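You operate a simulated robot arm through the tools that you are given. There is no shell and no other tool.

Carry out the task below with a simulated robot arm. There is one attempt and no reset: what you move stays moved.

Task
Put things in order on the mat of the corner bench. At the end: the brown pad is on the tall grey box; the white jar (marked "FOAM TIPS") stands where the red torque driver (marked "3 Nm") stood; the cream load card (marked "10 Nm") is in the green bin; the red torque driver stands where the cream load card stood; whatever was shut is shut again. Leave all else as you found it, and nothing knocked over.
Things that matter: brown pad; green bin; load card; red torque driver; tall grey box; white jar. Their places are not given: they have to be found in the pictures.

The check looks at the end state, three seconds after you hand in, the way a careful person would. Anything else that was tipped, shoved, dropped, spilled or broken makes it a failure.

Robot
A 7-joint arm with a two-finger parallel gripper, fixed in place. Base frame: the origin is on the floor under the middle of its stand, x ahead of it, y to its left, z up. Lengths are in mm, angles in rad, forces in N, time in s.
With the tool pointing down near the work surface it reaches from about 100 to 640 mm from the base axis. Its first joint turns from -1.152 to 1.152 rad. Payload 1.57 kg.
The tool frame sits at the grasp point between the pads (the TCP): z along the fingers, y along the line on which they close. The tips reach 30 mm beyond it. The gripper opens to 80 mm. The fingers are 17 mm wide and 12 mm thick; the gripper's body (40 by 82 mm) begins 80 mm behind the TCP.
Orientation is that of the tool frame in the base frame, as a unit quaternion [w, x, y, z]. With the fingers straight down and closing along the base's y, the tool's x points along the base's -x, its y along +y and its z along -z.

Tools
- The arm moves only by the tool jog_arm. Its argument "deltas" is a list of rows, each an object (a shift or turn left out is 0, a gripper value left out holds the last) with "translation": the shift along the tool's x, y, z in cm, a list of three; "angular": the turn, a rotation vector about the tool's x, y, z in rad, a list of three; "grip": the finger opening in cm, from 0 to 8. In form: [{"translation": [x, y, z], "angular": [rx, ry, rz], "grip": grip}, ...]. A call has 1 to 20 rows; each row shifts and turns the commanded pose from where the row before left it, along the tool's axes as they then stand. Each row takes 0.2 s and may step no farther than 50 mm and 0.15 rad from the row before; otherwise, or with a gripper value out of range, the whole call is refused. A pose out of reach is approached as far as the arm can. The call stops where the force on the tool passes 40 N (or 10 N more than at its start, if that is more) or the arm is blocked; 0.2 s more then pass. Each finger travels about 72 mm/s and halts on what it meets, pressing with about 31 N; the grip force reading is that of the motor and also rises with nothing between the fingers. The clock runs only during rows and for 0.2 s after the last one: add rows that do not move to give the fingers time. The reply holds the time, the measured pose of the TCP, the force on the tool along the base axes, the opening and the grip force, in the units named above and with some noise, with the torque about the TCP (base axes, N m) and any sound that the robot's microphone picked up, and new pictures: "views" is both (left out), scene, wrist or none.
- Cameras (640 x 400 px; columns grow to the right, rows downward): "scene" is fixed at [50.3, 421, 1433.1]; the picture's right is [-0.84, -0.55, 0.00], its down [-0.29, 0.45, -0.84] and it looks along [0.46, -0.71, -0.54] (base axes); focal length 312 px, centre (320, 200). "wrist" rides on the gripper at [72, -7, -122] in the tool frame; the picture's right is [0.09, 1.00, 0.00], its down [-0.84, 0.08, -0.54] and it looks along [-0.54, 0.05, 0.84] (tool axes); focal length 238 px, centre (320, 200).
- locate(camera, pixels): for up to 12 pixels [column, row] of the newest picture of that camera ("zoom" is the newest enlarged one), the place [x, y, z] in the base frame of the surface seen there, good to about 2 mm, but the place of the scene camera against the robot may be out by one fixed shift of up to 12 mm in any direction. The clock stands still meanwhile.
- enlarge(camera, box): a new picture of the part [left, top, right, bottom] of that camera's present view, enlarged. The clock stands still meanwhile.
- sign_off(): hands the job in; it is judged then, once.

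Leave the gripper open and the arm clear of the work at the hand-in unless told otherwise.

The tools are called after "Call:" as a command line: name --argument value ..., lists and objects as JSON in quotes. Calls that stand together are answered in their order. jog_arm: Moves the arm, as the interface text tells. Its arguments: {"type":"object","properties":{"deltas":{"type":"array"},"views":{"type":"string","enum":["both","scene","wrist","none"]}},"required":["deltas"]} The other tools are called the same way: locate (camera, pixels) gives the place of the surface under pixels of a picture; enlarge (camera, box) takes an enlarged picture of a part of a camera's view; sign_off () hands the job in.

At the start:

```text
clock: 0.0
tcp_pos: [308.8, -77.2, 1262.7]
ee_rot: [0.001, -0.001, 1.0, -0.001]
force: [0.3, -1.1, -0.1]
torque: [-0.02, -0.02, 0.02]
opening: 79.7
grip_force: 0.1
```

scene: 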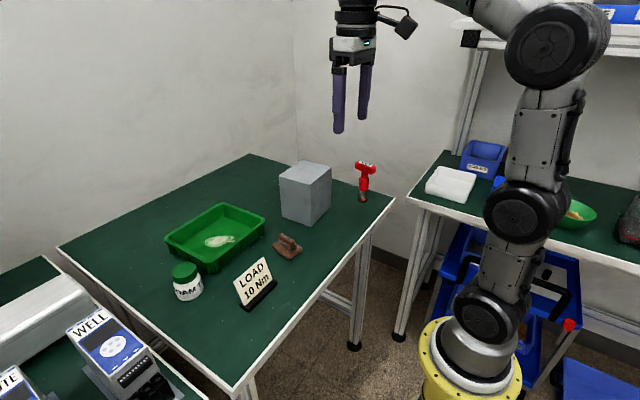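
wrist: 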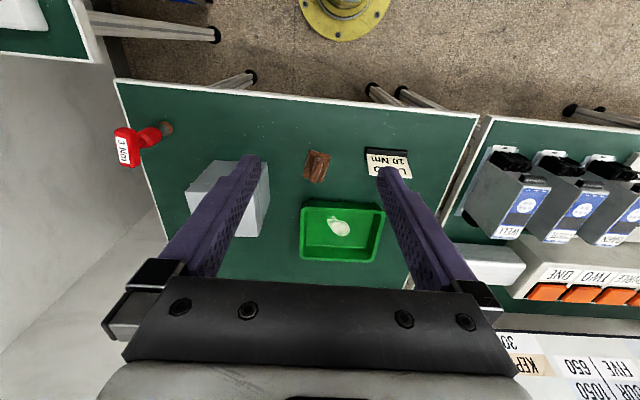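

I see the bench with the grey box (about 305,192), red driver (365,180), brown pad (287,246), green bin (217,235), white jar (187,282) and load card (256,284). I'll look closer at the scene.

Call:
enlarge --camera "scene" --box '[140, 140, 400, 320]'

Call:
enlarge --camera "wrist" --box '[100, 60, 480, 300]'

```text
2.22 times, centred on (270, 230) of scene
```

zoom: 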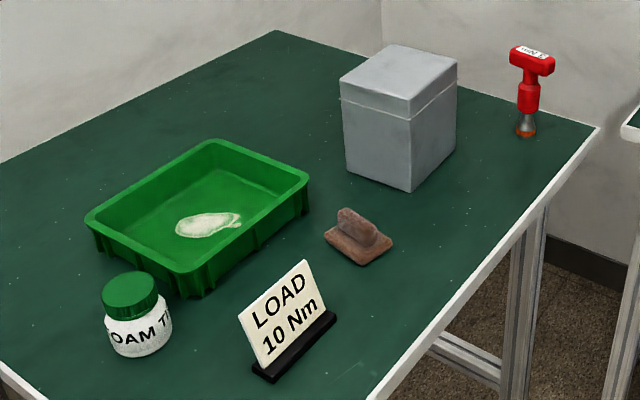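

```text
1.67 times, centred on (290, 180) of wrist
```

zoom: 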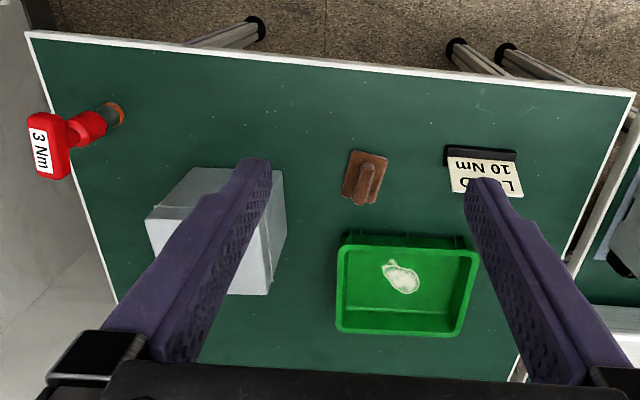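

Next I read places of the objects from the scene picture and the wrist picture to compare the two.

Call:
locate --camera "scene" --pixels '[[365, 163], [362, 201], [306, 165], [297, 222], [287, 240], [287, 254], [186, 270], [190, 300], [253, 275], [262, 303], [220, 241], [208, 267]]'

Call:
locate --camera "wrist" --pixels '[[124, 146], [166, 128], [205, 180], [263, 190], [317, 165], [320, 155], [388, 151], [388, 168], [340, 228], [304, 205], [384, 207], [378, 260]]'

```text
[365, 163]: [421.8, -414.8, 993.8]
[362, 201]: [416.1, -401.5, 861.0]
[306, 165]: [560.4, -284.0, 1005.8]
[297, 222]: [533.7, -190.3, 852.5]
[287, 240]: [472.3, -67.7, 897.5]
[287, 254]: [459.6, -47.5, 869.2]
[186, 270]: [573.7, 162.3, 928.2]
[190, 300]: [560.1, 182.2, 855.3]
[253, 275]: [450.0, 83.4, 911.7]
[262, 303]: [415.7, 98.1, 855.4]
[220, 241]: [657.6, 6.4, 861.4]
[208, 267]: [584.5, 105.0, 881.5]
```

```text
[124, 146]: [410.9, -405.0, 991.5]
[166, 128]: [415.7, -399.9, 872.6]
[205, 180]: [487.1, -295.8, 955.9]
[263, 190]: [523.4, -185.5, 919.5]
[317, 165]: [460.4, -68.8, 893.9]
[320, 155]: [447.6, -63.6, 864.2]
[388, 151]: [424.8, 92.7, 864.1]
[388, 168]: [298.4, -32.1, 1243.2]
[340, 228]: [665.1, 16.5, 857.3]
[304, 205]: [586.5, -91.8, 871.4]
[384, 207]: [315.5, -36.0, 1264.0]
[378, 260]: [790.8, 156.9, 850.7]
```

The table top is near z≈852 and the two cameras differ by a few mm up to about a cm. I move the hand lower and toward the middle of the bench, staying well above everything (highest item ~1010), for a closer wrist view.

Call:
jog_arm --deltas '[{"translation": [0, 2, 3], "grip": 8}, {"translation": [0, 2, 3]}, {"translation": [0, 2, 3]}, {"translation": [0, 2, 3]}, {"translation": [0, 0, 2]}]'

```text
clock: 1.2
tcp_pos: [306.9, 3.7, 1121.5]
ee_rot: [0.0, 0.0, 1.0, 0.0]
force: [0.7, -0.4, 0.2]
torque: [-0.02, 0.0, 0.03]
opening: 79.9
grip_force: 0.1
```

scene: 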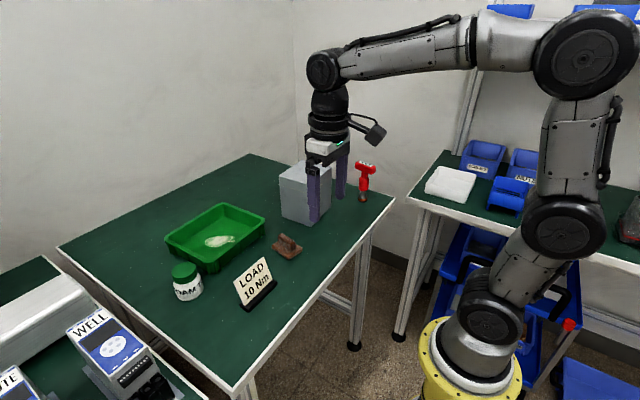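
wrist: 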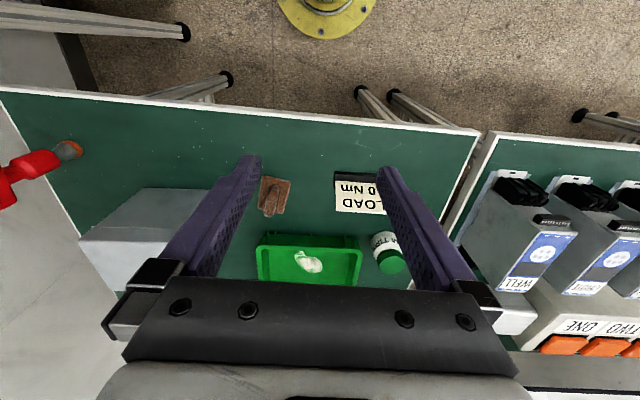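

The pad (273,195), card (358,192), bin (308,262) and jar (388,253) are between the fingers now. I enlarge that part.

Call:
enlarge --camera "wrist" --box '[240, 150, 420, 290]'

```text
2.86 times, centred on (330, 220) of wrist
```

zoom: 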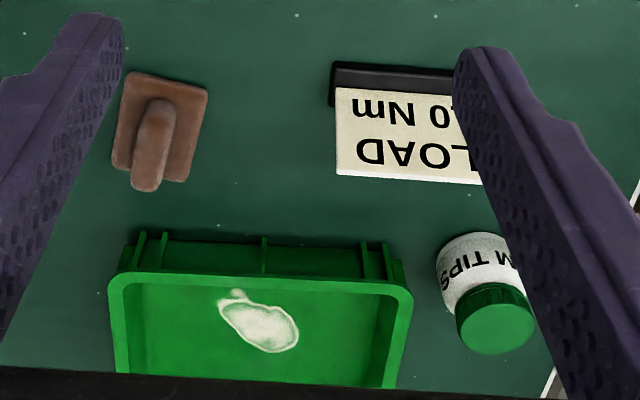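

I locate the pad's corners and ridge, table points, card's left end, and jar cap on the zoom picture.

Call:
locate --camera "zoom" --pixels '[[128, 76], [206, 94], [186, 180], [115, 164], [160, 104], [147, 186], [166, 140], [145, 140], [155, 145], [230, 130], [270, 30], [300, 200]]'

Call:
locate --camera "zoom" --pixels '[[333, 64], [331, 104], [338, 175], [336, 92], [450, 72], [478, 184], [496, 322], [460, 330], [530, 320], [495, 350], [488, 287], [470, 240]]'

Call:
locate --camera "zoom" --pixels '[[112, 280], [410, 300], [260, 278], [130, 300], [390, 310], [200, 360], [330, 360], [260, 330], [265, 240], [120, 270], [395, 370], [245, 295]]'

```text
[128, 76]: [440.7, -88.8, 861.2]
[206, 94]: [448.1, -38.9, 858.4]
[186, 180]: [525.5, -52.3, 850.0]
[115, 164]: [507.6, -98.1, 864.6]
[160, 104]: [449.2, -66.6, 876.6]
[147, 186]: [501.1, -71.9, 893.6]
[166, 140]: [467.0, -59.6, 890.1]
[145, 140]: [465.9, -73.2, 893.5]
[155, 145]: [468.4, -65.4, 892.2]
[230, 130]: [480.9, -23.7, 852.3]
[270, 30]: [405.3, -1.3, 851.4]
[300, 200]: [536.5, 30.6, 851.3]
```

```text
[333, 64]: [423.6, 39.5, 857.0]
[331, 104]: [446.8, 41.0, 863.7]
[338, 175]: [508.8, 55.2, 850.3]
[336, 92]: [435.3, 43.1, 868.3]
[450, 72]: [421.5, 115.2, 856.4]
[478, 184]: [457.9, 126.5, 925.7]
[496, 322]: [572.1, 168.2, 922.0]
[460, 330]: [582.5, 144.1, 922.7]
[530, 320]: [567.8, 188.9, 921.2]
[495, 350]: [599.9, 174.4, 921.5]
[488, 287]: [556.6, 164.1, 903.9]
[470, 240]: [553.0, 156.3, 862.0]
```

```text
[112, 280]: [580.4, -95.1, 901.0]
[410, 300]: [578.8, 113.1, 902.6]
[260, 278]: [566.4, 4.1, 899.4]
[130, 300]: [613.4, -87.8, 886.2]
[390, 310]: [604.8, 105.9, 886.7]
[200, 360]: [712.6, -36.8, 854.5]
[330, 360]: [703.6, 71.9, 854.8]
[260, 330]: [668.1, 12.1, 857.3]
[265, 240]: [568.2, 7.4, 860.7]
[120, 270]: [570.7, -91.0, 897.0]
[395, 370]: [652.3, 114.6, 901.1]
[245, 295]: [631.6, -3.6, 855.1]
```

Table is at z≈851.5. Pad base about 67×50 mm, turned about −8°, ridge centred near (475,−69), top 894. Next I move over to y≈−200 at a safe height to look at the grey box and the driver.

Call:
jog_arm --deltas '[{"translation": [0, -4.5, -1]}, {"translation": [0, -4.5, -1]}, {"translation": [0, -4.5, -1]}, {"translation": [0, -4.5, -1]}, {"translation": [0, -4.5, -1]}]'

```text
clock: 2.4
tcp_pos: [310.8, -224.9, 1170.4]
ee_rot: [0.0, -0.001, 1.0, 0.0]
force: [1.0, -1.0, 0.2]
torque: [0.01, 0.02, -0.01]
opening: 79.9
grip_force: 0.2
```

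scene: 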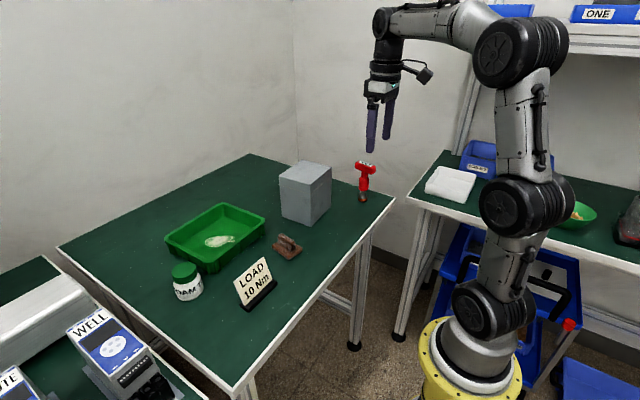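
wrist: 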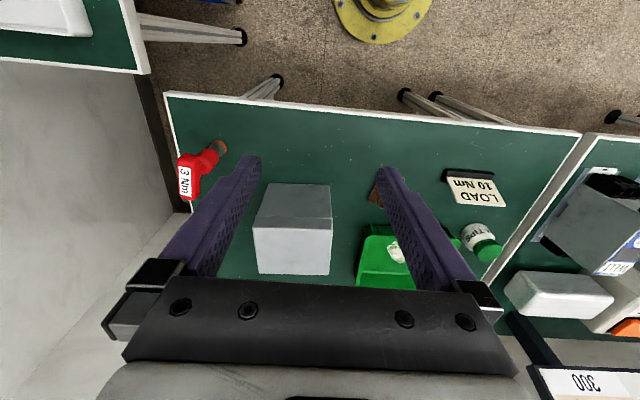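

The box is fully visible between the fingers (290,228), the driver at the left (200,168), the card fully visible (472,188). I enlarge these.

Call:
enlarge --camera "wrist" --box '[160, 120, 360, 290]'

Call:
locate --camera "wrist" --pixels '[[254, 228], [332, 230], [329, 274], [260, 272], [272, 184], [330, 187], [295, 250], [185, 175], [203, 166], [219, 146], [213, 155], [190, 190]]'

Call:
locate --camera "wrist" --pixels '[[443, 170], [494, 171], [494, 178], [447, 178], [457, 202], [506, 205], [480, 203], [469, 170], [480, 232], [490, 247], [478, 252], [502, 245]]'

```text
2.35 times, centred on (260, 205) of wrist
```

zoom: 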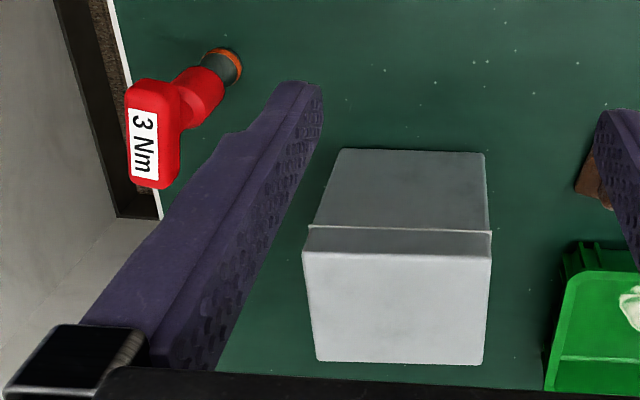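

```text
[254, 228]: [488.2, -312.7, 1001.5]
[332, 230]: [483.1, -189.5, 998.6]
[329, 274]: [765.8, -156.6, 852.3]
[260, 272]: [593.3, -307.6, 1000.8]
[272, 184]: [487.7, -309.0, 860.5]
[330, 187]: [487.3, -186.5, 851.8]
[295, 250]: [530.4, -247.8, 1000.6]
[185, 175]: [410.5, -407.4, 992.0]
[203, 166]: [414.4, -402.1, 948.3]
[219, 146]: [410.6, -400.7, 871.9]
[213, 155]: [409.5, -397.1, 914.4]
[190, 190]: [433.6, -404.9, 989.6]
```

```text
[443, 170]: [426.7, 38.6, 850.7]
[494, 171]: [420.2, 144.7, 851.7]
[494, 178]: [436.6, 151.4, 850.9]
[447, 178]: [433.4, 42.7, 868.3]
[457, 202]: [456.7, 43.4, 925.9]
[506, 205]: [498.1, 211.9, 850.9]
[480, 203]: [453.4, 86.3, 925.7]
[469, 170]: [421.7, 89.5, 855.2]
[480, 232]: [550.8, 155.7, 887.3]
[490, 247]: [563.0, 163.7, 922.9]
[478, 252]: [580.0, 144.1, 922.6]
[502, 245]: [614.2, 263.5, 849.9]
```

Box top is at z≈1001, spanning x≈488–595, y≈−313…−190. I locate the driver's T-bar corners, shaft and base on the zoom picture.

Call:
locate --camera "zoom" --pixels '[[132, 90], [168, 88], [134, 182], [170, 184], [150, 135], [185, 95], [215, 100], [225, 80], [205, 55], [236, 65], [220, 50], [240, 80]]'

Call:
enlarge --camera "scene" --box '[330, 150, 400, 210]'

```text
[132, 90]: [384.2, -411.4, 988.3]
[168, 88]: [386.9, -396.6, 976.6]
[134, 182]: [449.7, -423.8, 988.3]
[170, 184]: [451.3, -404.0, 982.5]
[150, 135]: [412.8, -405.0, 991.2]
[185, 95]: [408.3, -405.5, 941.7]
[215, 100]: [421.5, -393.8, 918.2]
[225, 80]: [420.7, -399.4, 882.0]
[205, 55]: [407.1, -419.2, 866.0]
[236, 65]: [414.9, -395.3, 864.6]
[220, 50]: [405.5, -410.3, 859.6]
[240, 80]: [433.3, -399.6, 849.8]
```

```text
6.67 times, centred on (365, 180) of scene
```

zoom: 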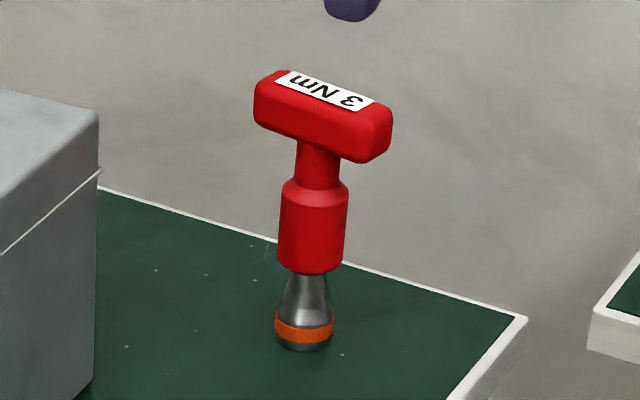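

The driver is flared steel at its base, red body about 29 mm, T-bar on top. I start with the pad: move high over it to (475,−69), then turn +0.14 rad about the tool z to line the fingers up with the ridge, and go down to z≈980 for a check picture.

Call:
jog_arm --deltas '[{"translation": [-3.28, 3.12, 0]}, {"translation": [-3.28, 3.12, 0]}, {"translation": [-3.28, 3.12, 0]}, {"translation": [-3.28, 3.12, 0]}, {"translation": [-3.28, 3.12, 0]}, {"angular": [0, 0, 0.14]}, {"translation": [0, 0, 4.5], "grip": 5}, {"translation": [0, 0, 4.5]}, {"translation": [0, 0, 4.5]}, {"translation": [0, 0, 4.5]}, {}]'

```text
clock: 4.8
tcp_pos: [470.1, -66.1, 991.3]
ee_rot: [0.0, 0.068, 0.998, 0.0]
force: [-0.8, 0.4, 0.2]
torque: [0.0, 0.0, -0.01]
opening: 50.1
grip_force: 0.0
```

scene: 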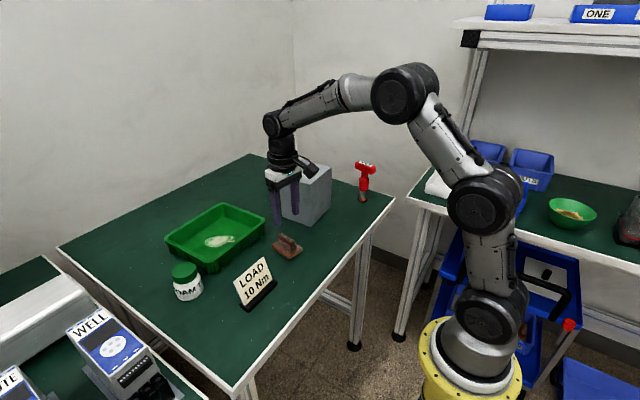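
wrist: 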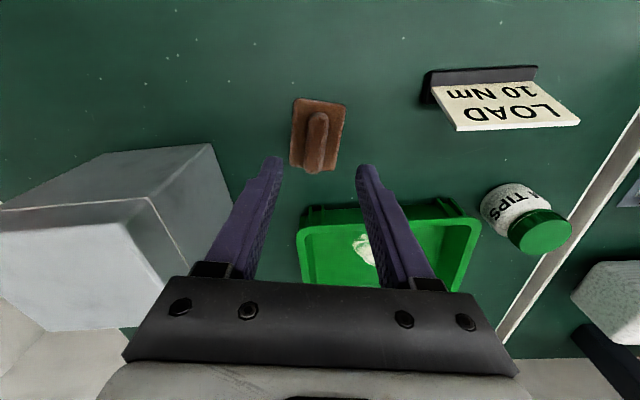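

Good view. I enlarge the pad and read its ridge, and also read the card, jar and bin while they are clear to see.

Call:
locate --camera "wrist" --pixels '[[295, 99], [344, 108], [336, 169], [291, 162], [319, 116], [314, 168], [309, 145], [324, 147], [317, 145], [316, 125], [328, 125], [300, 130]]'

Call:
enlarge --camera "wrist" --box '[400, 40, 600, 265]'

```text
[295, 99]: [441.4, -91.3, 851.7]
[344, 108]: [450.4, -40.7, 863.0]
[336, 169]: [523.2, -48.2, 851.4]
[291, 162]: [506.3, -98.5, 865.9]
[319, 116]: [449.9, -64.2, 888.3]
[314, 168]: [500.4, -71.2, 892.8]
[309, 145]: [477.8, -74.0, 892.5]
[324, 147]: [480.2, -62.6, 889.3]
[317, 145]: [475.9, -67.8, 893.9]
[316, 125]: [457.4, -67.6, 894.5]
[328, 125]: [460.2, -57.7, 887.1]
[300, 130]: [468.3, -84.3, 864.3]
```

```text
1.78 times, centred on (500, 152) of wrist
```

zoom: 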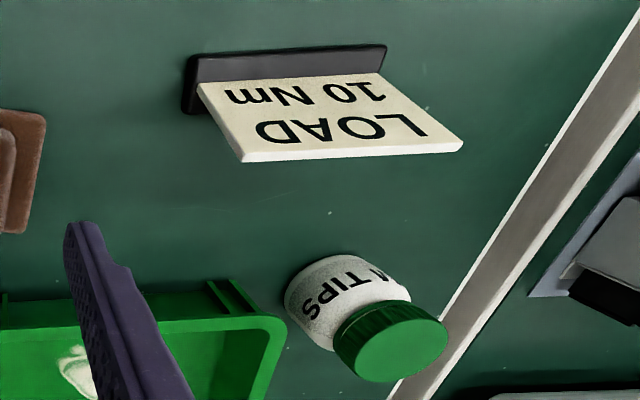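

I locate the card's base and plate points and jar on the zoom.

Call:
locate --camera "zoom" --pixels '[[191, 60], [384, 48], [184, 108], [202, 86], [376, 75], [243, 158], [461, 146], [242, 152], [455, 140], [350, 154], [350, 147], [385, 70]]'

Call:
locate --camera "zoom" --pixels '[[336, 350], [444, 335], [395, 305], [385, 380], [390, 345], [288, 300], [320, 345], [340, 258], [410, 300], [310, 280], [330, 310], [370, 310]]'

```text
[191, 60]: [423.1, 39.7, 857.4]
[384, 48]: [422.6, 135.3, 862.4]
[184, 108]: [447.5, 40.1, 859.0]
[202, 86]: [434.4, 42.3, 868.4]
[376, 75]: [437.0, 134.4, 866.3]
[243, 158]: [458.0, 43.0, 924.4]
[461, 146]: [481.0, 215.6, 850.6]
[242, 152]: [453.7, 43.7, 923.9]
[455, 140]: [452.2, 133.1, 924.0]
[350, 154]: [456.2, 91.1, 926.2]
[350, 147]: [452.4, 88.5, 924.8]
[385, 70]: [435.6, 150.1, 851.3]
```

```text
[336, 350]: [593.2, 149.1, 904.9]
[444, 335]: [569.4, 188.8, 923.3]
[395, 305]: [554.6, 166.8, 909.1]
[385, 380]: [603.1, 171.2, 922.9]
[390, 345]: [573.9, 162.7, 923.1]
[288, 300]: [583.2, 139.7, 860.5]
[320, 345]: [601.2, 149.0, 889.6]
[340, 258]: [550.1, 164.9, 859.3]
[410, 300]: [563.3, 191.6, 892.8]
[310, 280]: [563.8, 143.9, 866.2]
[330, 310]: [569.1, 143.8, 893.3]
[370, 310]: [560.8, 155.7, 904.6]
```

Pad ridge centre ≈(475,−68), top 894, base top ≈865. I go down to TCP z≈899 (tips at ≈869, just above the pad's base), then close on the ridge.

Call:
jog_arm --deltas '[{"translation": [-0.52, -0.13, 3.5]}, {"translation": [0, 0, 3.2]}, {"translation": [0, 0, 1.5]}, {"translation": [0, 0, 1.0]}, {}]'

```text
clock: 6.0
tcp_pos: [477.1, -66.5, 898.4]
ee_rot: [0.0, 0.069, 0.998, 0.0]
force: [0.4, 1.2, -0.2]
torque: [0.03, -0.01, 0.0]
opening: 50.1
grip_force: 0.0
```

scene: 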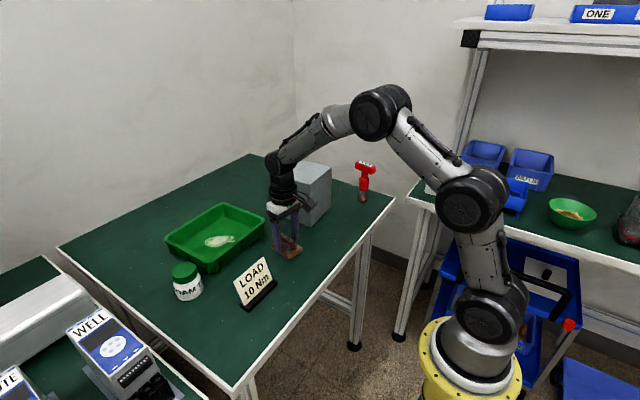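
wrist: 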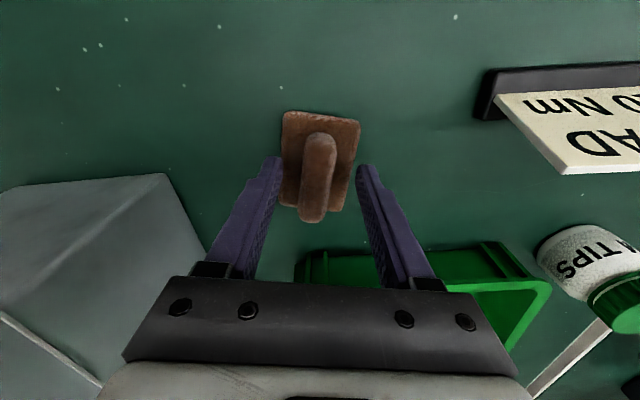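

The ridge (315,178) sits between the fingers, no force. I close the fingers.

Call:
jog_arm --deltas '[{"grip": 2.5}, {"grip": 0.8}, {}, {}, {}]' --views "wrist"

```text
clock: 7.2
tcp_pos: [475.8, -66.2, 900.7]
ee_rot: [0.0, 0.069, 0.998, 0.0]
force: [-0.4, -1.1, 0.1]
torque: [0.03, -0.01, -0.02]
opening: 18.6
grip_force: 31.5
```

wrist: 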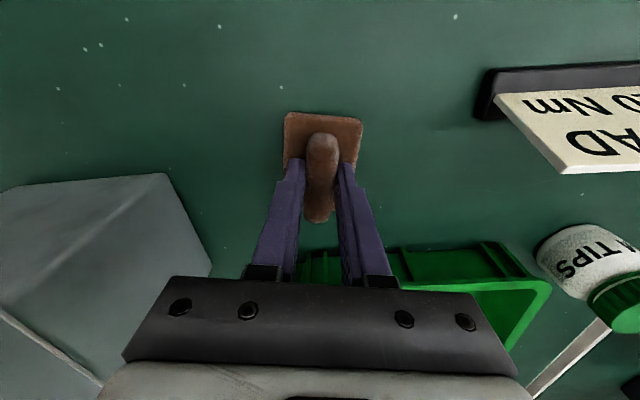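

Gripped at 18.6 mm with 31 N. I lift straight up about 20 cm.

Call:
jog_arm --deltas '[{"translation": [0, 0, -2]}, {"translation": [0, 0, -4.5]}, {"translation": [0, 0, -4.5]}, {"translation": [0, 0, -4.5]}, {"translation": [0, 0, -4.5]}, {}]'

```text
clock: 8.6
tcp_pos: [476.2, -67.3, 1100.3]
ee_rot: [0.0, 0.068, 0.998, -0.001]
force: [-0.7, -0.2, -0.7]
torque: [0.02, 0.0, 0.01]
opening: 18.6
grip_force: 31.1
```

scene: 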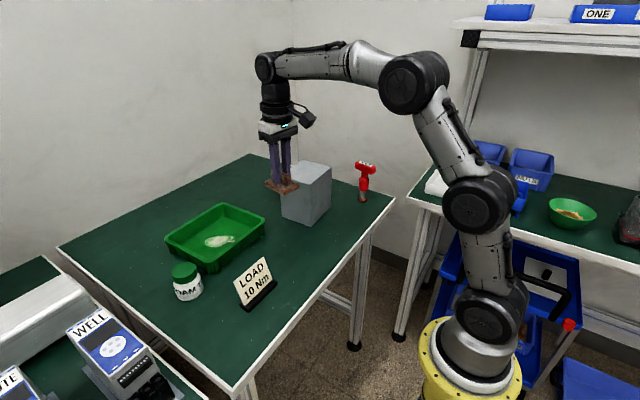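
wrist: 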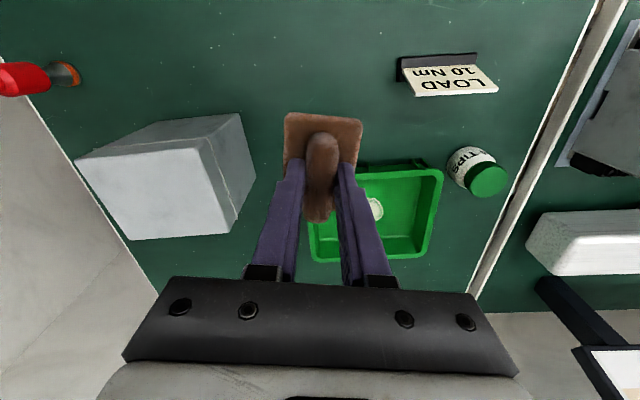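

The pad is held level. Before moving, I read the box top corners and bin extents from here.

Call:
locate --camera "wrist" --pixels '[[80, 160], [198, 143], [230, 231], [133, 237], [155, 190], [312, 258], [427, 255], [440, 172], [365, 171], [320, 235], [415, 235], [425, 180]]'

Call:
enlarge --camera "wrist" --box '[280, 130, 520, 280]'

```text
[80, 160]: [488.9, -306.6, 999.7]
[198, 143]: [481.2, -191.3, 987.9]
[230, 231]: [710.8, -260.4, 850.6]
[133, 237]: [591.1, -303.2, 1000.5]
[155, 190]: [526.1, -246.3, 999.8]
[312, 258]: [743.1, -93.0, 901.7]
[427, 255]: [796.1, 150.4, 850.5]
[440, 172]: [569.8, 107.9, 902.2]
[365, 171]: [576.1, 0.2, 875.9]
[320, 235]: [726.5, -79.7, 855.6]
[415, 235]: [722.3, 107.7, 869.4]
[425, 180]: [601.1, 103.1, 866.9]
```

```text
2.67 times, centred on (400, 205) of wrist
```

zoom: 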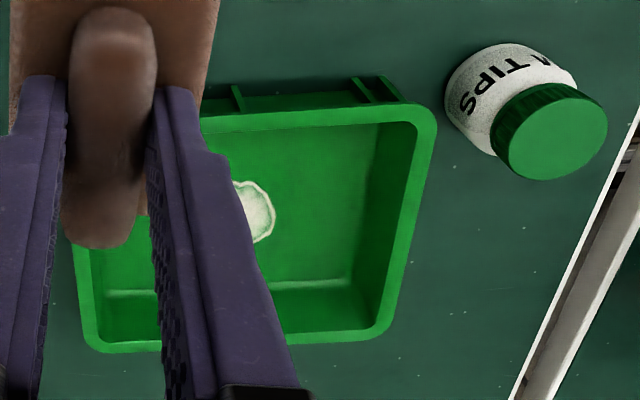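

Box top centre ≈(541,−250), z≈1000.5. I carry the pad at z≈1100 to over that point, then lower to z≈1060.

Call:
jog_arm --deltas '[{"translation": [-1.784, -3.446, 0]}, {"translation": [-1.784, -3.446, 0]}, {"translation": [-1.784, -3.446, 0]}, {"translation": [-1.784, -3.446, 0]}, {"translation": [-1.784, -3.446, 0]}, {}, {"translation": [0, 0, 3.5]}, {}]'

```text
clock: 10.4
tcp_pos: [537.2, -248.2, 1061.4]
ee_rot: [-0.001, 0.069, 0.998, 0.0]
force: [0.3, 0.7, 0.3]
torque: [-0.01, 0.0, -0.03]
opening: 18.8
grip_force: 30.2
out of reach, approached as far as the arm can: row 5
```

scene: 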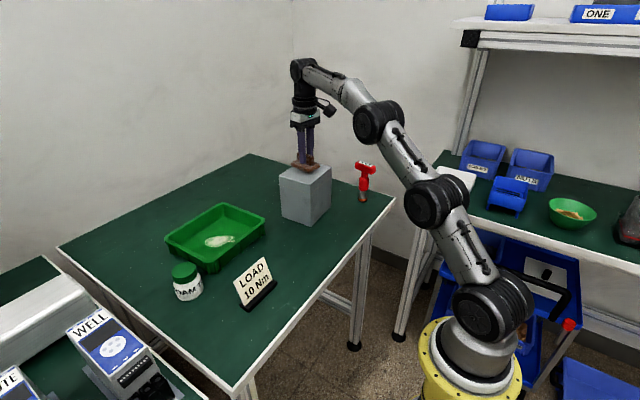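
wrist: 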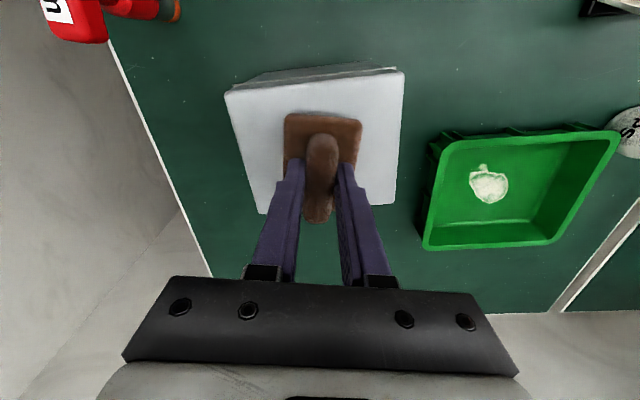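

The pad is over the middle of the box top. I lower it in small steps until it touches (expected at TCP z≈1050).

Call:
jog_arm --deltas '[{"translation": [0, 0, 0.5]}, {"translation": [0, 0, 0.4]}, {}, {}]' --views "wrist"

```text
clock: 11.4
tcp_pos: [536.1, -248.2, 1052.9]
ee_rot: [-0.001, 0.069, 0.998, 0.0]
force: [0.5, 0.3, -0.8]
torque: [0.0, 0.03, -0.01]
opening: 18.7
grip_force: 30.9
```

wrist: 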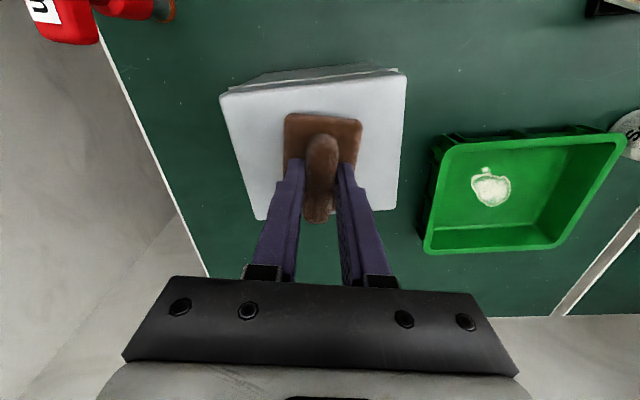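

No contact yet (z 1052.9). I lower by another few mm in small rows.

Call:
jog_arm --deltas '[{"translation": [0, 0, 0.15]}, {"translation": [0, 0, 0.1]}, {}]' --views "none"

```text
clock: 12.2
tcp_pos: [536.7, -246.8, 1050.1]
ee_rot: [0.0, 0.069, 0.998, 0.0]
force: [1.0, -0.1, -0.8]
torque: [0.04, 0.02, 0.0]
opening: 18.9
grip_force: 31.3
```

Still no clear contact force. I go down 1 mm more twice.

Call:
jog_arm --deltas '[{"translation": [0, 0, 0.1]}, {}, {}]' --views "none"

Call:
jog_arm --deltas '[{"translation": [0, 0, 0.1]}, {}, {}]' --views "none"

```text
clock: 13.0
tcp_pos: [536.6, -249.1, 1049.6]
ee_rot: [0.0, 0.069, 0.998, 0.001]
force: [0.2, -0.1, -0.7]
torque: [-0.02, -0.03, 0.02]
opening: 18.8
grip_force: 30.9
```

```text
clock: 13.8
tcp_pos: [536.4, -248.3, 1050.4]
ee_rot: [0.0, 0.069, 0.998, 0.0]
force: [0.4, -0.5, 2.2]
torque: [0.0, -0.02, -0.01]
opening: 18.8
grip_force: 30.5
```

Force in z rose to 2.2 N: touching. I open the fingers to 4.5 cm and then go up.

Call:
jog_arm --deltas '[{"translation": [0, 0, 0.03]}, {"grip": 3}, {"grip": 4.5}, {}, {}]'

```text
clock: 15.0
tcp_pos: [535.8, -248.4, 1048.8]
ee_rot: [0.0, 0.069, 0.998, 0.0]
force: [-0.7, 0.1, -0.5]
torque: [-0.01, -0.02, 0.02]
opening: 45.0
grip_force: 0.1
```

scene: 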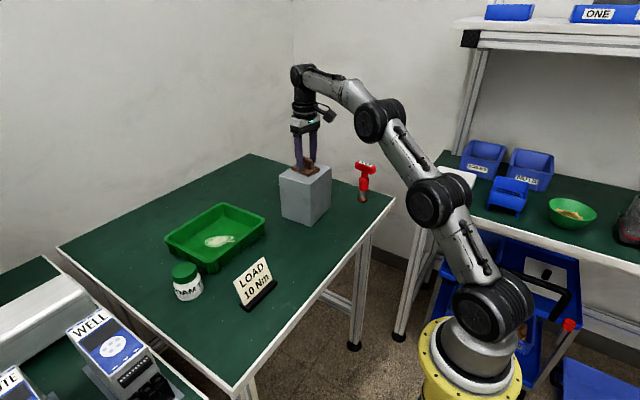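
wrist: 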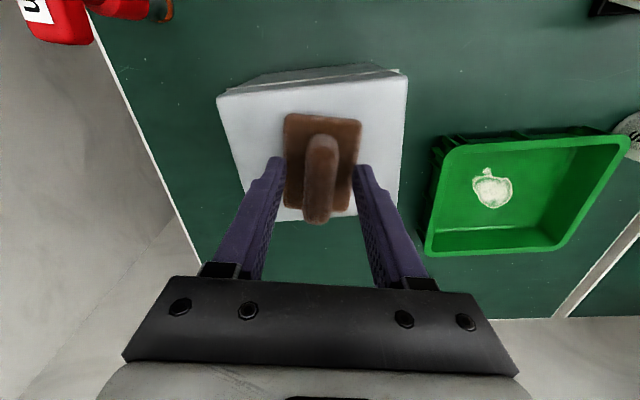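

The pad rests on the box, fingers are clear of it. I go straight up 4.5 cm, then back toward the base and over to the card side, and look at the bin on the way.

Call:
jog_arm --deltas '[{"translation": [0, 0, -2.5]}, {"translation": [0, 0, -2]}, {"translation": [4, 0, -1]}, {"translation": [4, 2, -1]}, {"translation": [0, 4.8, 0]}, {"translation": [0, 4.8, 0]}, {"translation": [0, 4.8, 0], "grip": 8}, {"translation": [0, 4.8, 0]}, {"translation": [0, 4.8, 0]}, {}]'

```text
clock: 17.2
tcp_pos: [494.0, 19.8, 1112.3]
ee_rot: [0.001, 0.068, 0.998, 0.001]
force: [-0.7, -0.3, -0.3]
torque: [0.0, 0.03, 0.02]
opening: 79.9
grip_force: 0.1
```

scene: 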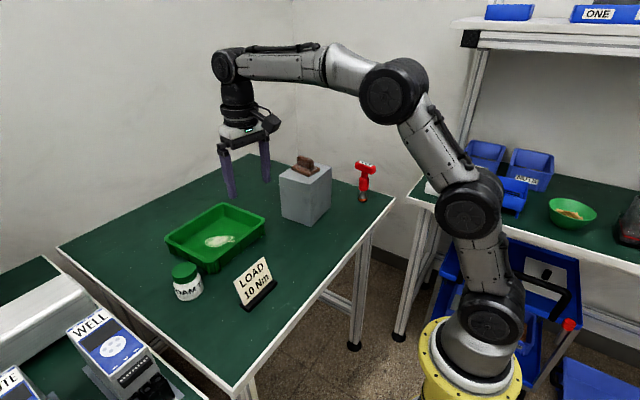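
wrist: 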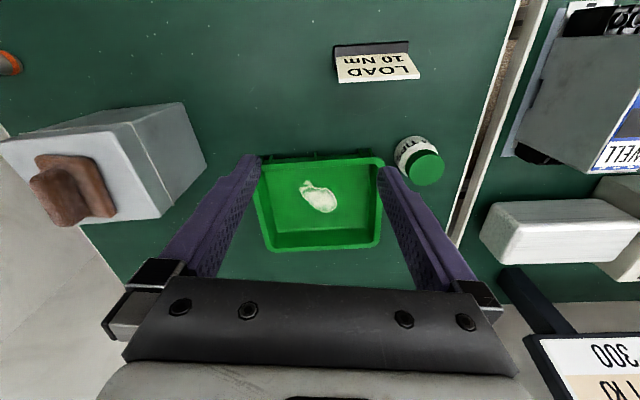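

The pad sits well on the box. The bin is fully visible now; I enlarge it and read its floor edges, rim and the stain.

Call:
enlarge --camera "wrist" --box '[240, 140, 400, 265]'

Call:
locate --camera "wrist" --pixels '[[35, 160], [90, 158], [115, 216], [60, 225], [60, 185], [110, 130], [200, 170], [150, 110]]'

```text
3.20 times, centred on (320, 202) of wrist
```

zoom: 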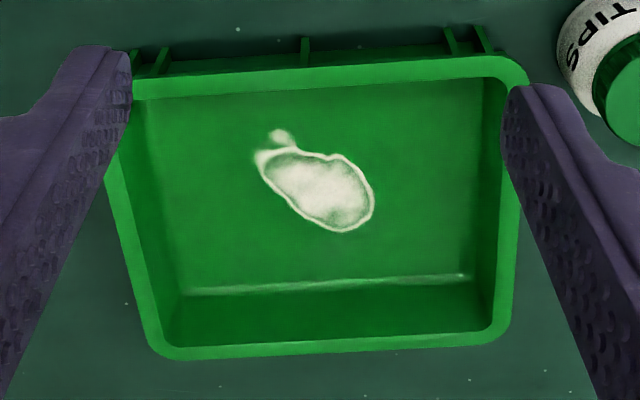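

```text
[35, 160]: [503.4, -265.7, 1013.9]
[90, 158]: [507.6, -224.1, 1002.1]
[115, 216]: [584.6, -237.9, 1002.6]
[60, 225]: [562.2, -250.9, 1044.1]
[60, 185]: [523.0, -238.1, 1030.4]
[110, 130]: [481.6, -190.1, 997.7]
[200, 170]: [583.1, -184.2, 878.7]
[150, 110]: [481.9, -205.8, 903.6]
```

I locate bin floor limits and stain extents on the zoom.

Call:
locate --camera "zoom" --pixels '[[190, 286], [466, 272], [145, 100], [470, 90], [258, 160], [373, 195], [340, 232], [280, 132], [165, 200], [485, 180], [300, 80], [400, 100]]'

Call:
locate --camera "zoom" --pixels '[[300, 95], [300, 110], [150, 220], [160, 250], [500, 200], [480, 250], [320, 345], [320, 320], [320, 300], [138, 150], [510, 150], [320, 70]]'

```text
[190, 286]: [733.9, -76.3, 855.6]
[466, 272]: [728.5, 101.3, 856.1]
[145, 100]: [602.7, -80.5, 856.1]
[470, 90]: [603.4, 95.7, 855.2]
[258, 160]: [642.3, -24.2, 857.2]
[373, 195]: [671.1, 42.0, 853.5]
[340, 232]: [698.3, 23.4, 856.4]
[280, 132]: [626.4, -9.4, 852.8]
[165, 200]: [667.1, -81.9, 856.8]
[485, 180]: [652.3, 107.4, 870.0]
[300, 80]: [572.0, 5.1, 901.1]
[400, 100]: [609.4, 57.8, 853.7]
```

```text
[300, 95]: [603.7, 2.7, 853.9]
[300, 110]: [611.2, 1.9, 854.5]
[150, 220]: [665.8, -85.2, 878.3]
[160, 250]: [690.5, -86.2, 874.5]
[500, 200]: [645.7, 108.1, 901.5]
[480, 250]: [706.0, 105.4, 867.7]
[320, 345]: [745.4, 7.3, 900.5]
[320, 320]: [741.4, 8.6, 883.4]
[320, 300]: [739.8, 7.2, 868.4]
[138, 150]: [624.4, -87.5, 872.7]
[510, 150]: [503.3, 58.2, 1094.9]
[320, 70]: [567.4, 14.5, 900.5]
```

Bin floor spans x≈590–731, y≈−80…101, z≈855; the stain takes x 624–698, y −24…42. I'll place the card lengthwise along x on the left side of the stain. Now I go over the card (473,106,1060), turn the hand so the fingers close along x, and tilt 0.30 rad to match the plate's lean (≈17°).

Call:
jog_arm --deltas '[{"translation": [1.62, 4.1, 0]}, {"translation": [1.62, 4.1, 0]}, {"translation": [0, 0, 2.6], "grip": 3}, {"translation": [0, 0, 2.6]}, {"angular": [0, 0, 0.1435]}, {"angular": [0, 0, 0.1435]}, {"angular": [0, 0, 0.1435]}, {"angular": [0, 0, 0.1435]}, {"angular": [0, 0, 0.1435]}, {"angular": [0, 0, 0.1435]}, {"angular": [0, 0, 0.1435]}, {"angular": [0, 0, 0.1435]}, {"angular": [0, 0, 0.1435]}, {"angular": [0, 0, 0.1435]}, {"angular": [0.15, 0, 0]}, {"angular": [0.15, 0, 0]}, {}]'

```text
clock: 20.8
tcp_pos: [471.9, 106.8, 1061.1]
ee_rot: [-0.106, 0.7, 0.698, -0.106]
force: [-0.2, -0.2, 0.1]
torque: [0.02, -0.03, 0.02]
opening: 29.9
grip_force: 0.1
```

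scene: 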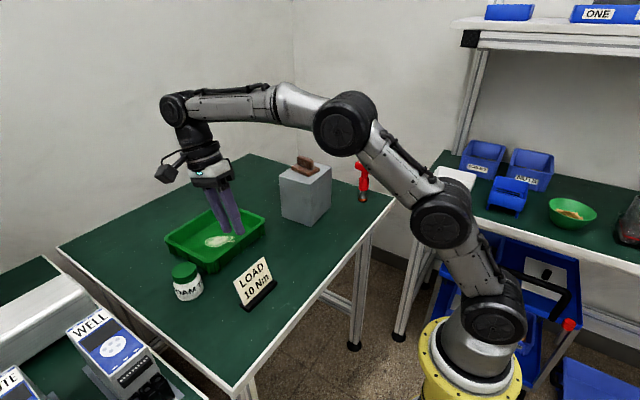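
wrist: 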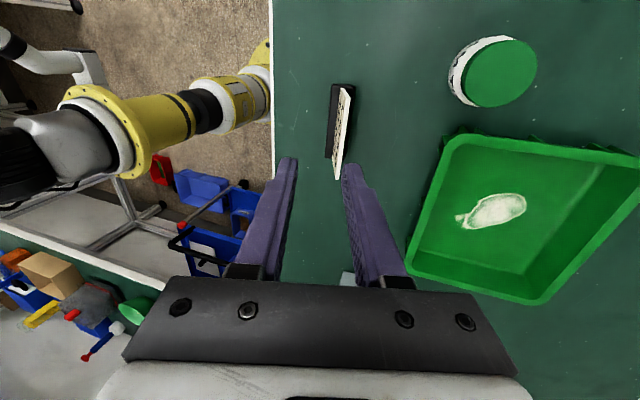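

The hand lines up with the card; it is seen nearly edge-on at (342,130). I enlarge to read the plate edge.

Call:
enlarge --camera "wrist" --box '[280, 65, 400, 200]'

```text
2.96 times, centred on (340, 132) of wrist
```

zoom: 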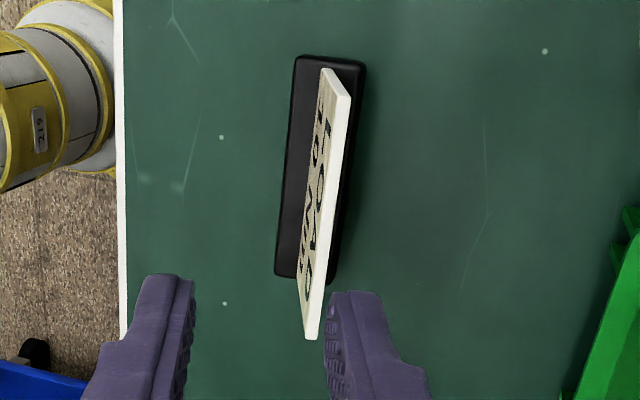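

I locate points along the plate's top edge.

Call:
locate --camera "zoom" --pixels '[[345, 100], [334, 102], [338, 150], [327, 160], [331, 200], [320, 220], [322, 270], [313, 280], [315, 330], [307, 333], [300, 60], [360, 68]]'

Call:
locate --camera "zoom" --pixels '[[324, 72], [318, 100], [310, 160], [305, 220], [300, 270], [298, 290], [278, 272], [290, 160], [296, 58], [336, 270], [358, 90], [348, 180]]'

```text
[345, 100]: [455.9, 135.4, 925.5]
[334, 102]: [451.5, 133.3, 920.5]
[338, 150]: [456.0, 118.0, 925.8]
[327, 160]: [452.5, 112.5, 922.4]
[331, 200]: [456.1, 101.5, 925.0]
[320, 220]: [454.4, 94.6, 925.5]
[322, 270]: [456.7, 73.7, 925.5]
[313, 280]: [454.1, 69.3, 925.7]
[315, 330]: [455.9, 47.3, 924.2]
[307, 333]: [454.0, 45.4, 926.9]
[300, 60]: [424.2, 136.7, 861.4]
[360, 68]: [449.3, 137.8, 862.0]
```

```text
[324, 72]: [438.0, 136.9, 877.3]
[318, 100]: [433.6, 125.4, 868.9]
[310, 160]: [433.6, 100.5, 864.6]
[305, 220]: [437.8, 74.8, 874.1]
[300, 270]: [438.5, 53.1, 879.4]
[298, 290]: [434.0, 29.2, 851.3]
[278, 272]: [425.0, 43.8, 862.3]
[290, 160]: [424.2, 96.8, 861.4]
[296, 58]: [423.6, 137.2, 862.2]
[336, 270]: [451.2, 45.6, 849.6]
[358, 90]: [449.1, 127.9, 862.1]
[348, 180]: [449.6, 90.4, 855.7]
```

Plate top mid ≈(454.7, 925), y 44–136, base x 423.5–449.5, y 40–138 → base centre (436.5, 89). I shift 2.4 cm along tool y and go down along the plate's lean most of the way, then check.

Call:
jog_arm --deltas '[{"translation": [0.1, 2.38, 0]}, {"translation": [0, 0, 4]}, {"translation": [0, 0, 4]}, {"translation": [0, 0, 2.5]}, {}]'

```text
clock: 22.0
tcp_pos: [465.1, 107.1, 954.5]
ee_rot: [-0.105, 0.7, 0.698, -0.106]
force: [0.1, -0.1, 0.1]
torque: [-0.02, 0.01, 0.02]
opening: 30.1
grip_force: 0.0
```

scene: 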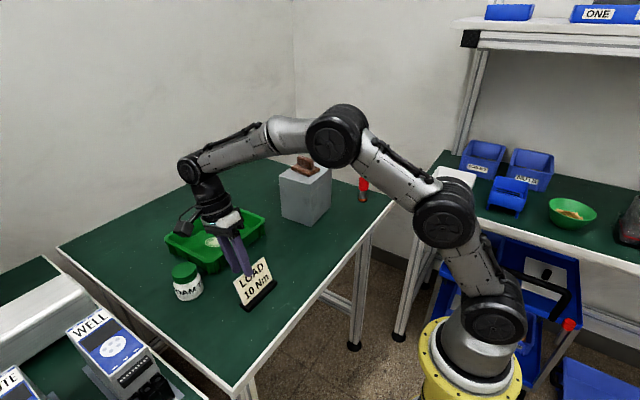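
wrist: 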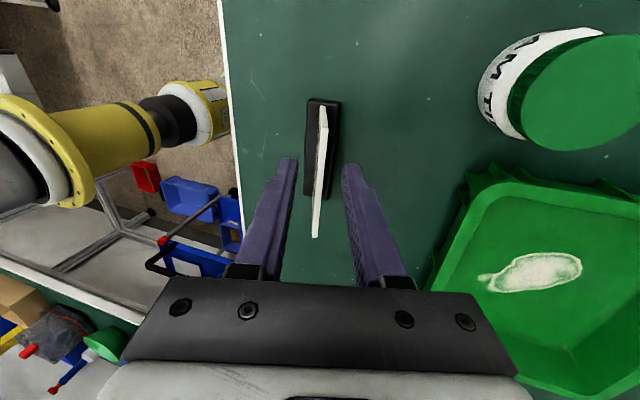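

The plate is centred between the fingers. I go the last 43 mm along the tool axis and close.

Call:
jog_arm --deltas '[{"translation": [0, 0, 2.5]}, {"translation": [0, 0, 1.2]}, {"translation": [0, 0, 0.6]}, {}, {"grip": 1.5}, {"grip": 0.3}, {}, {}]'

```text
clock: 23.8
tcp_pos: [452.1, 107.4, 913.6]
ee_rot: [-0.106, 0.7, 0.698, -0.105]
force: [-1.2, -0.1, 0.2]
torque: [-0.01, 0.03, 0.0]
opening: 4.4
grip_force: 24.9
```

scene: 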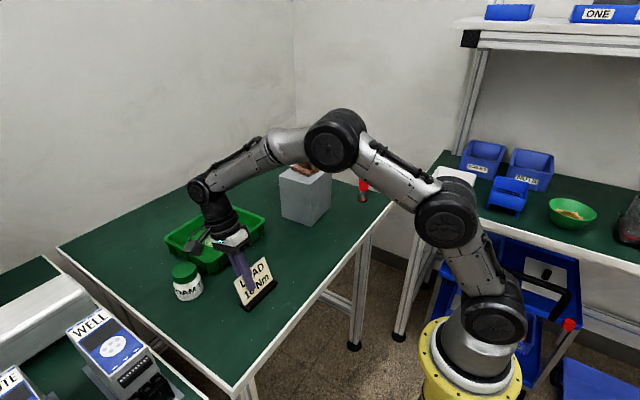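
wrist: 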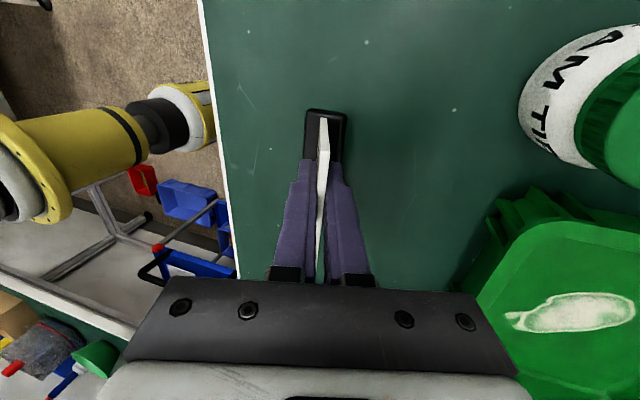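

Gripped at 4.4 mm. I wait a moment, then lift straight up (base vertical) about 14 cm.

Call:
jog_arm --deltas '[{}, {"translation": [0, -0.296, -0.954]}, {"translation": [0, -1.01, -3.25]}, {"translation": [0, -1.01, -3.25]}, {"translation": [0, -1.01, -3.25]}, {"translation": [0, -0.74, -2.4]}, {}]'

```text
clock: 25.4
tcp_pos: [450.5, 105.7, 1051.3]
ee_rot: [-0.106, 0.7, 0.699, -0.105]
force: [0.0, 0.0, 0.5]
torque: [0.02, -0.04, 0.0]
opening: 3.9
grip_force: 25.3
```

scene: 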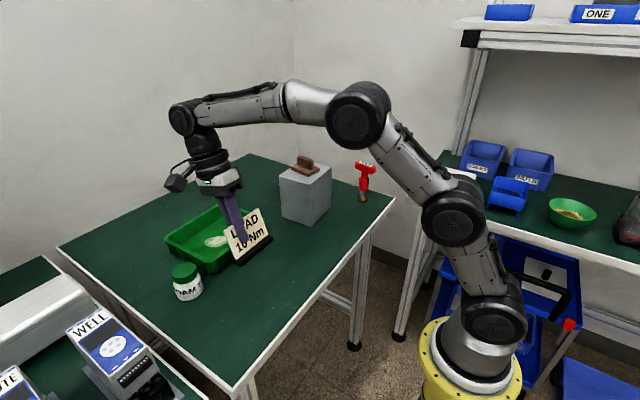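
wrist: 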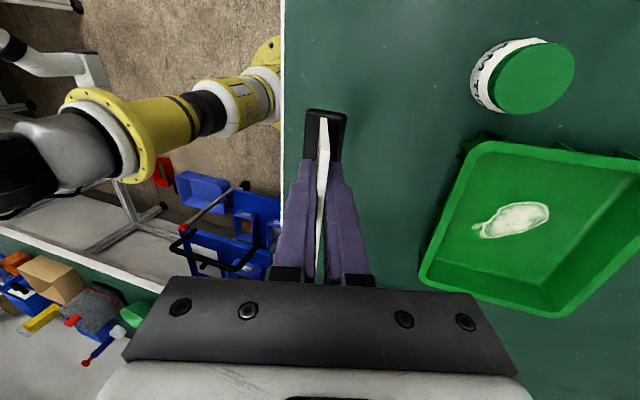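

The card hangs straight in the grip. I turn it +90° about the base vertical at this height (card's right end comes toward the base), then carry it to (540,−43,985), short of the bin.

Call:
jog_arm --deltas '[{"angular": [0, -0.0423, -0.1362]}, {"angular": [0, -0.0423, -0.1362]}, {"angular": [0, -0.0423, -0.1362]}, {"angular": [0, -0.0423, -0.1362]}, {"angular": [0, -0.0423, -0.1362]}, {"angular": [0, -0.0423, -0.1362]}, {"angular": [0, -0.0423, -0.1362]}, {"angular": [0, -0.0423, -0.1362]}, {"angular": [0, -0.0423, -0.1362]}, {"angular": [0, -0.0423, -0.1362]}, {"angular": [0, -0.0423, -0.1362]}, {"translation": [-2.24, -3.064, 2.675]}, {"translation": [-2.24, -3.064, 2.675]}, {"translation": [-2.24, -3.064, 2.675]}, {"translation": [-2.24, -3.064, 2.675]}, {}]'

```text
clock: 28.8
tcp_pos: [540.1, -40.2, 982.1]
ee_rot: [0.0, 0.002, 0.989, -0.151]
force: [0.5, 0.3, -1.5]
torque: [0.01, 0.01, -0.01]
opening: 4.0
grip_force: 24.9
```

scene: 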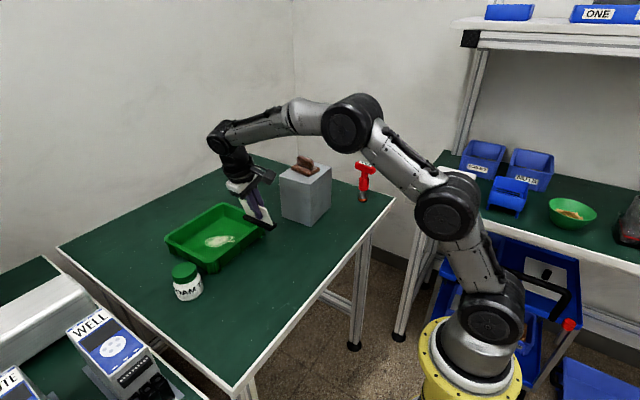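
wrist: 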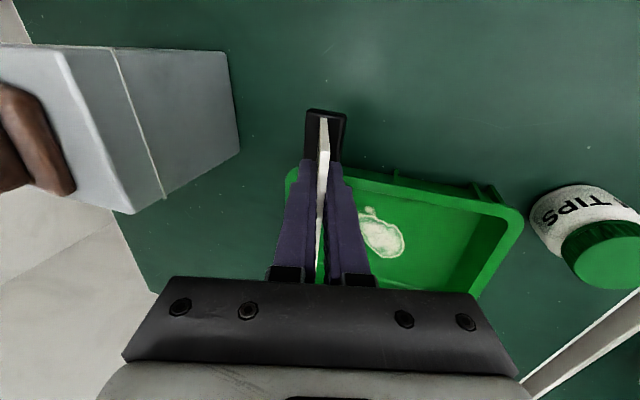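

Card bottom is about 920, rim 901. I move outward 87 mm over the left part of the bin.

Call:
jog_arm --deltas '[{"translation": [-2.9, -0.095, 0.03]}, {"translation": [-2.9, -0.095, 0.03]}, {"translation": [-2.9, -0.095, 0.03]}, {}]'

```text
clock: 29.8
tcp_pos: [627.0, -45.6, 982.1]
ee_rot: [-0.001, 0.003, 0.989, -0.15]
force: [-0.6, 0.5, -0.5]
torque: [-0.01, 0.0, 0.01]
opening: 4.3
grip_force: 24.8
```

scene: 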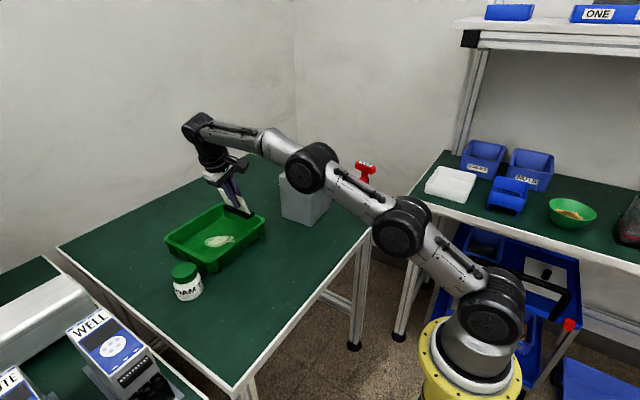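
wrist: 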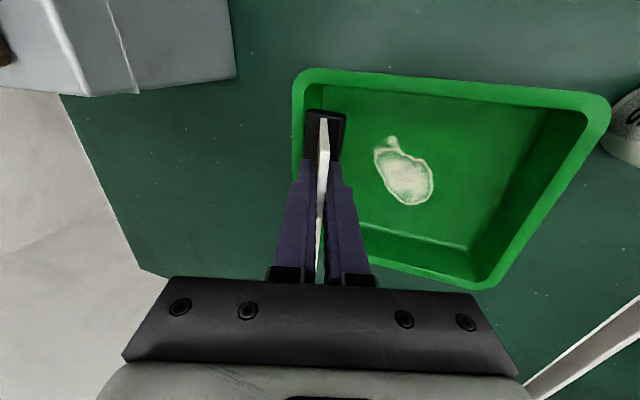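

Reached (627,−45.6,982). I check the card base against the bin's left wall and near wall.

Call:
locate --camera "wrist" --pixels '[[308, 113], [345, 117], [306, 150], [312, 78], [298, 110], [306, 95], [330, 90], [323, 125], [360, 100], [370, 250]]'

Call:
enlarge --camera "wrist" --box '[270, 60, 400, 200]'

```text
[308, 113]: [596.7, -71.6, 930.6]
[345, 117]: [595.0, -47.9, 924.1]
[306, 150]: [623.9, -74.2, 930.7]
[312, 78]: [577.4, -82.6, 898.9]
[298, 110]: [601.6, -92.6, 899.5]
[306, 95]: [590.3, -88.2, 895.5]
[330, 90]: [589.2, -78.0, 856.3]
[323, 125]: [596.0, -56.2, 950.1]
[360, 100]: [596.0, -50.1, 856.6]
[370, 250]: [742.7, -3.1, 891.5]
```

```text
2.86 times, centred on (335, 130) of wrist
```

zoom: 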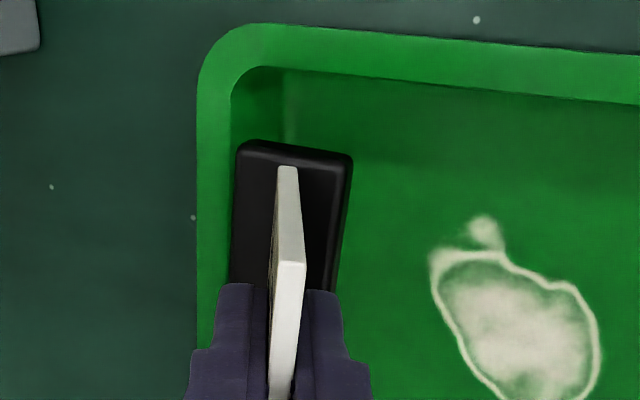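

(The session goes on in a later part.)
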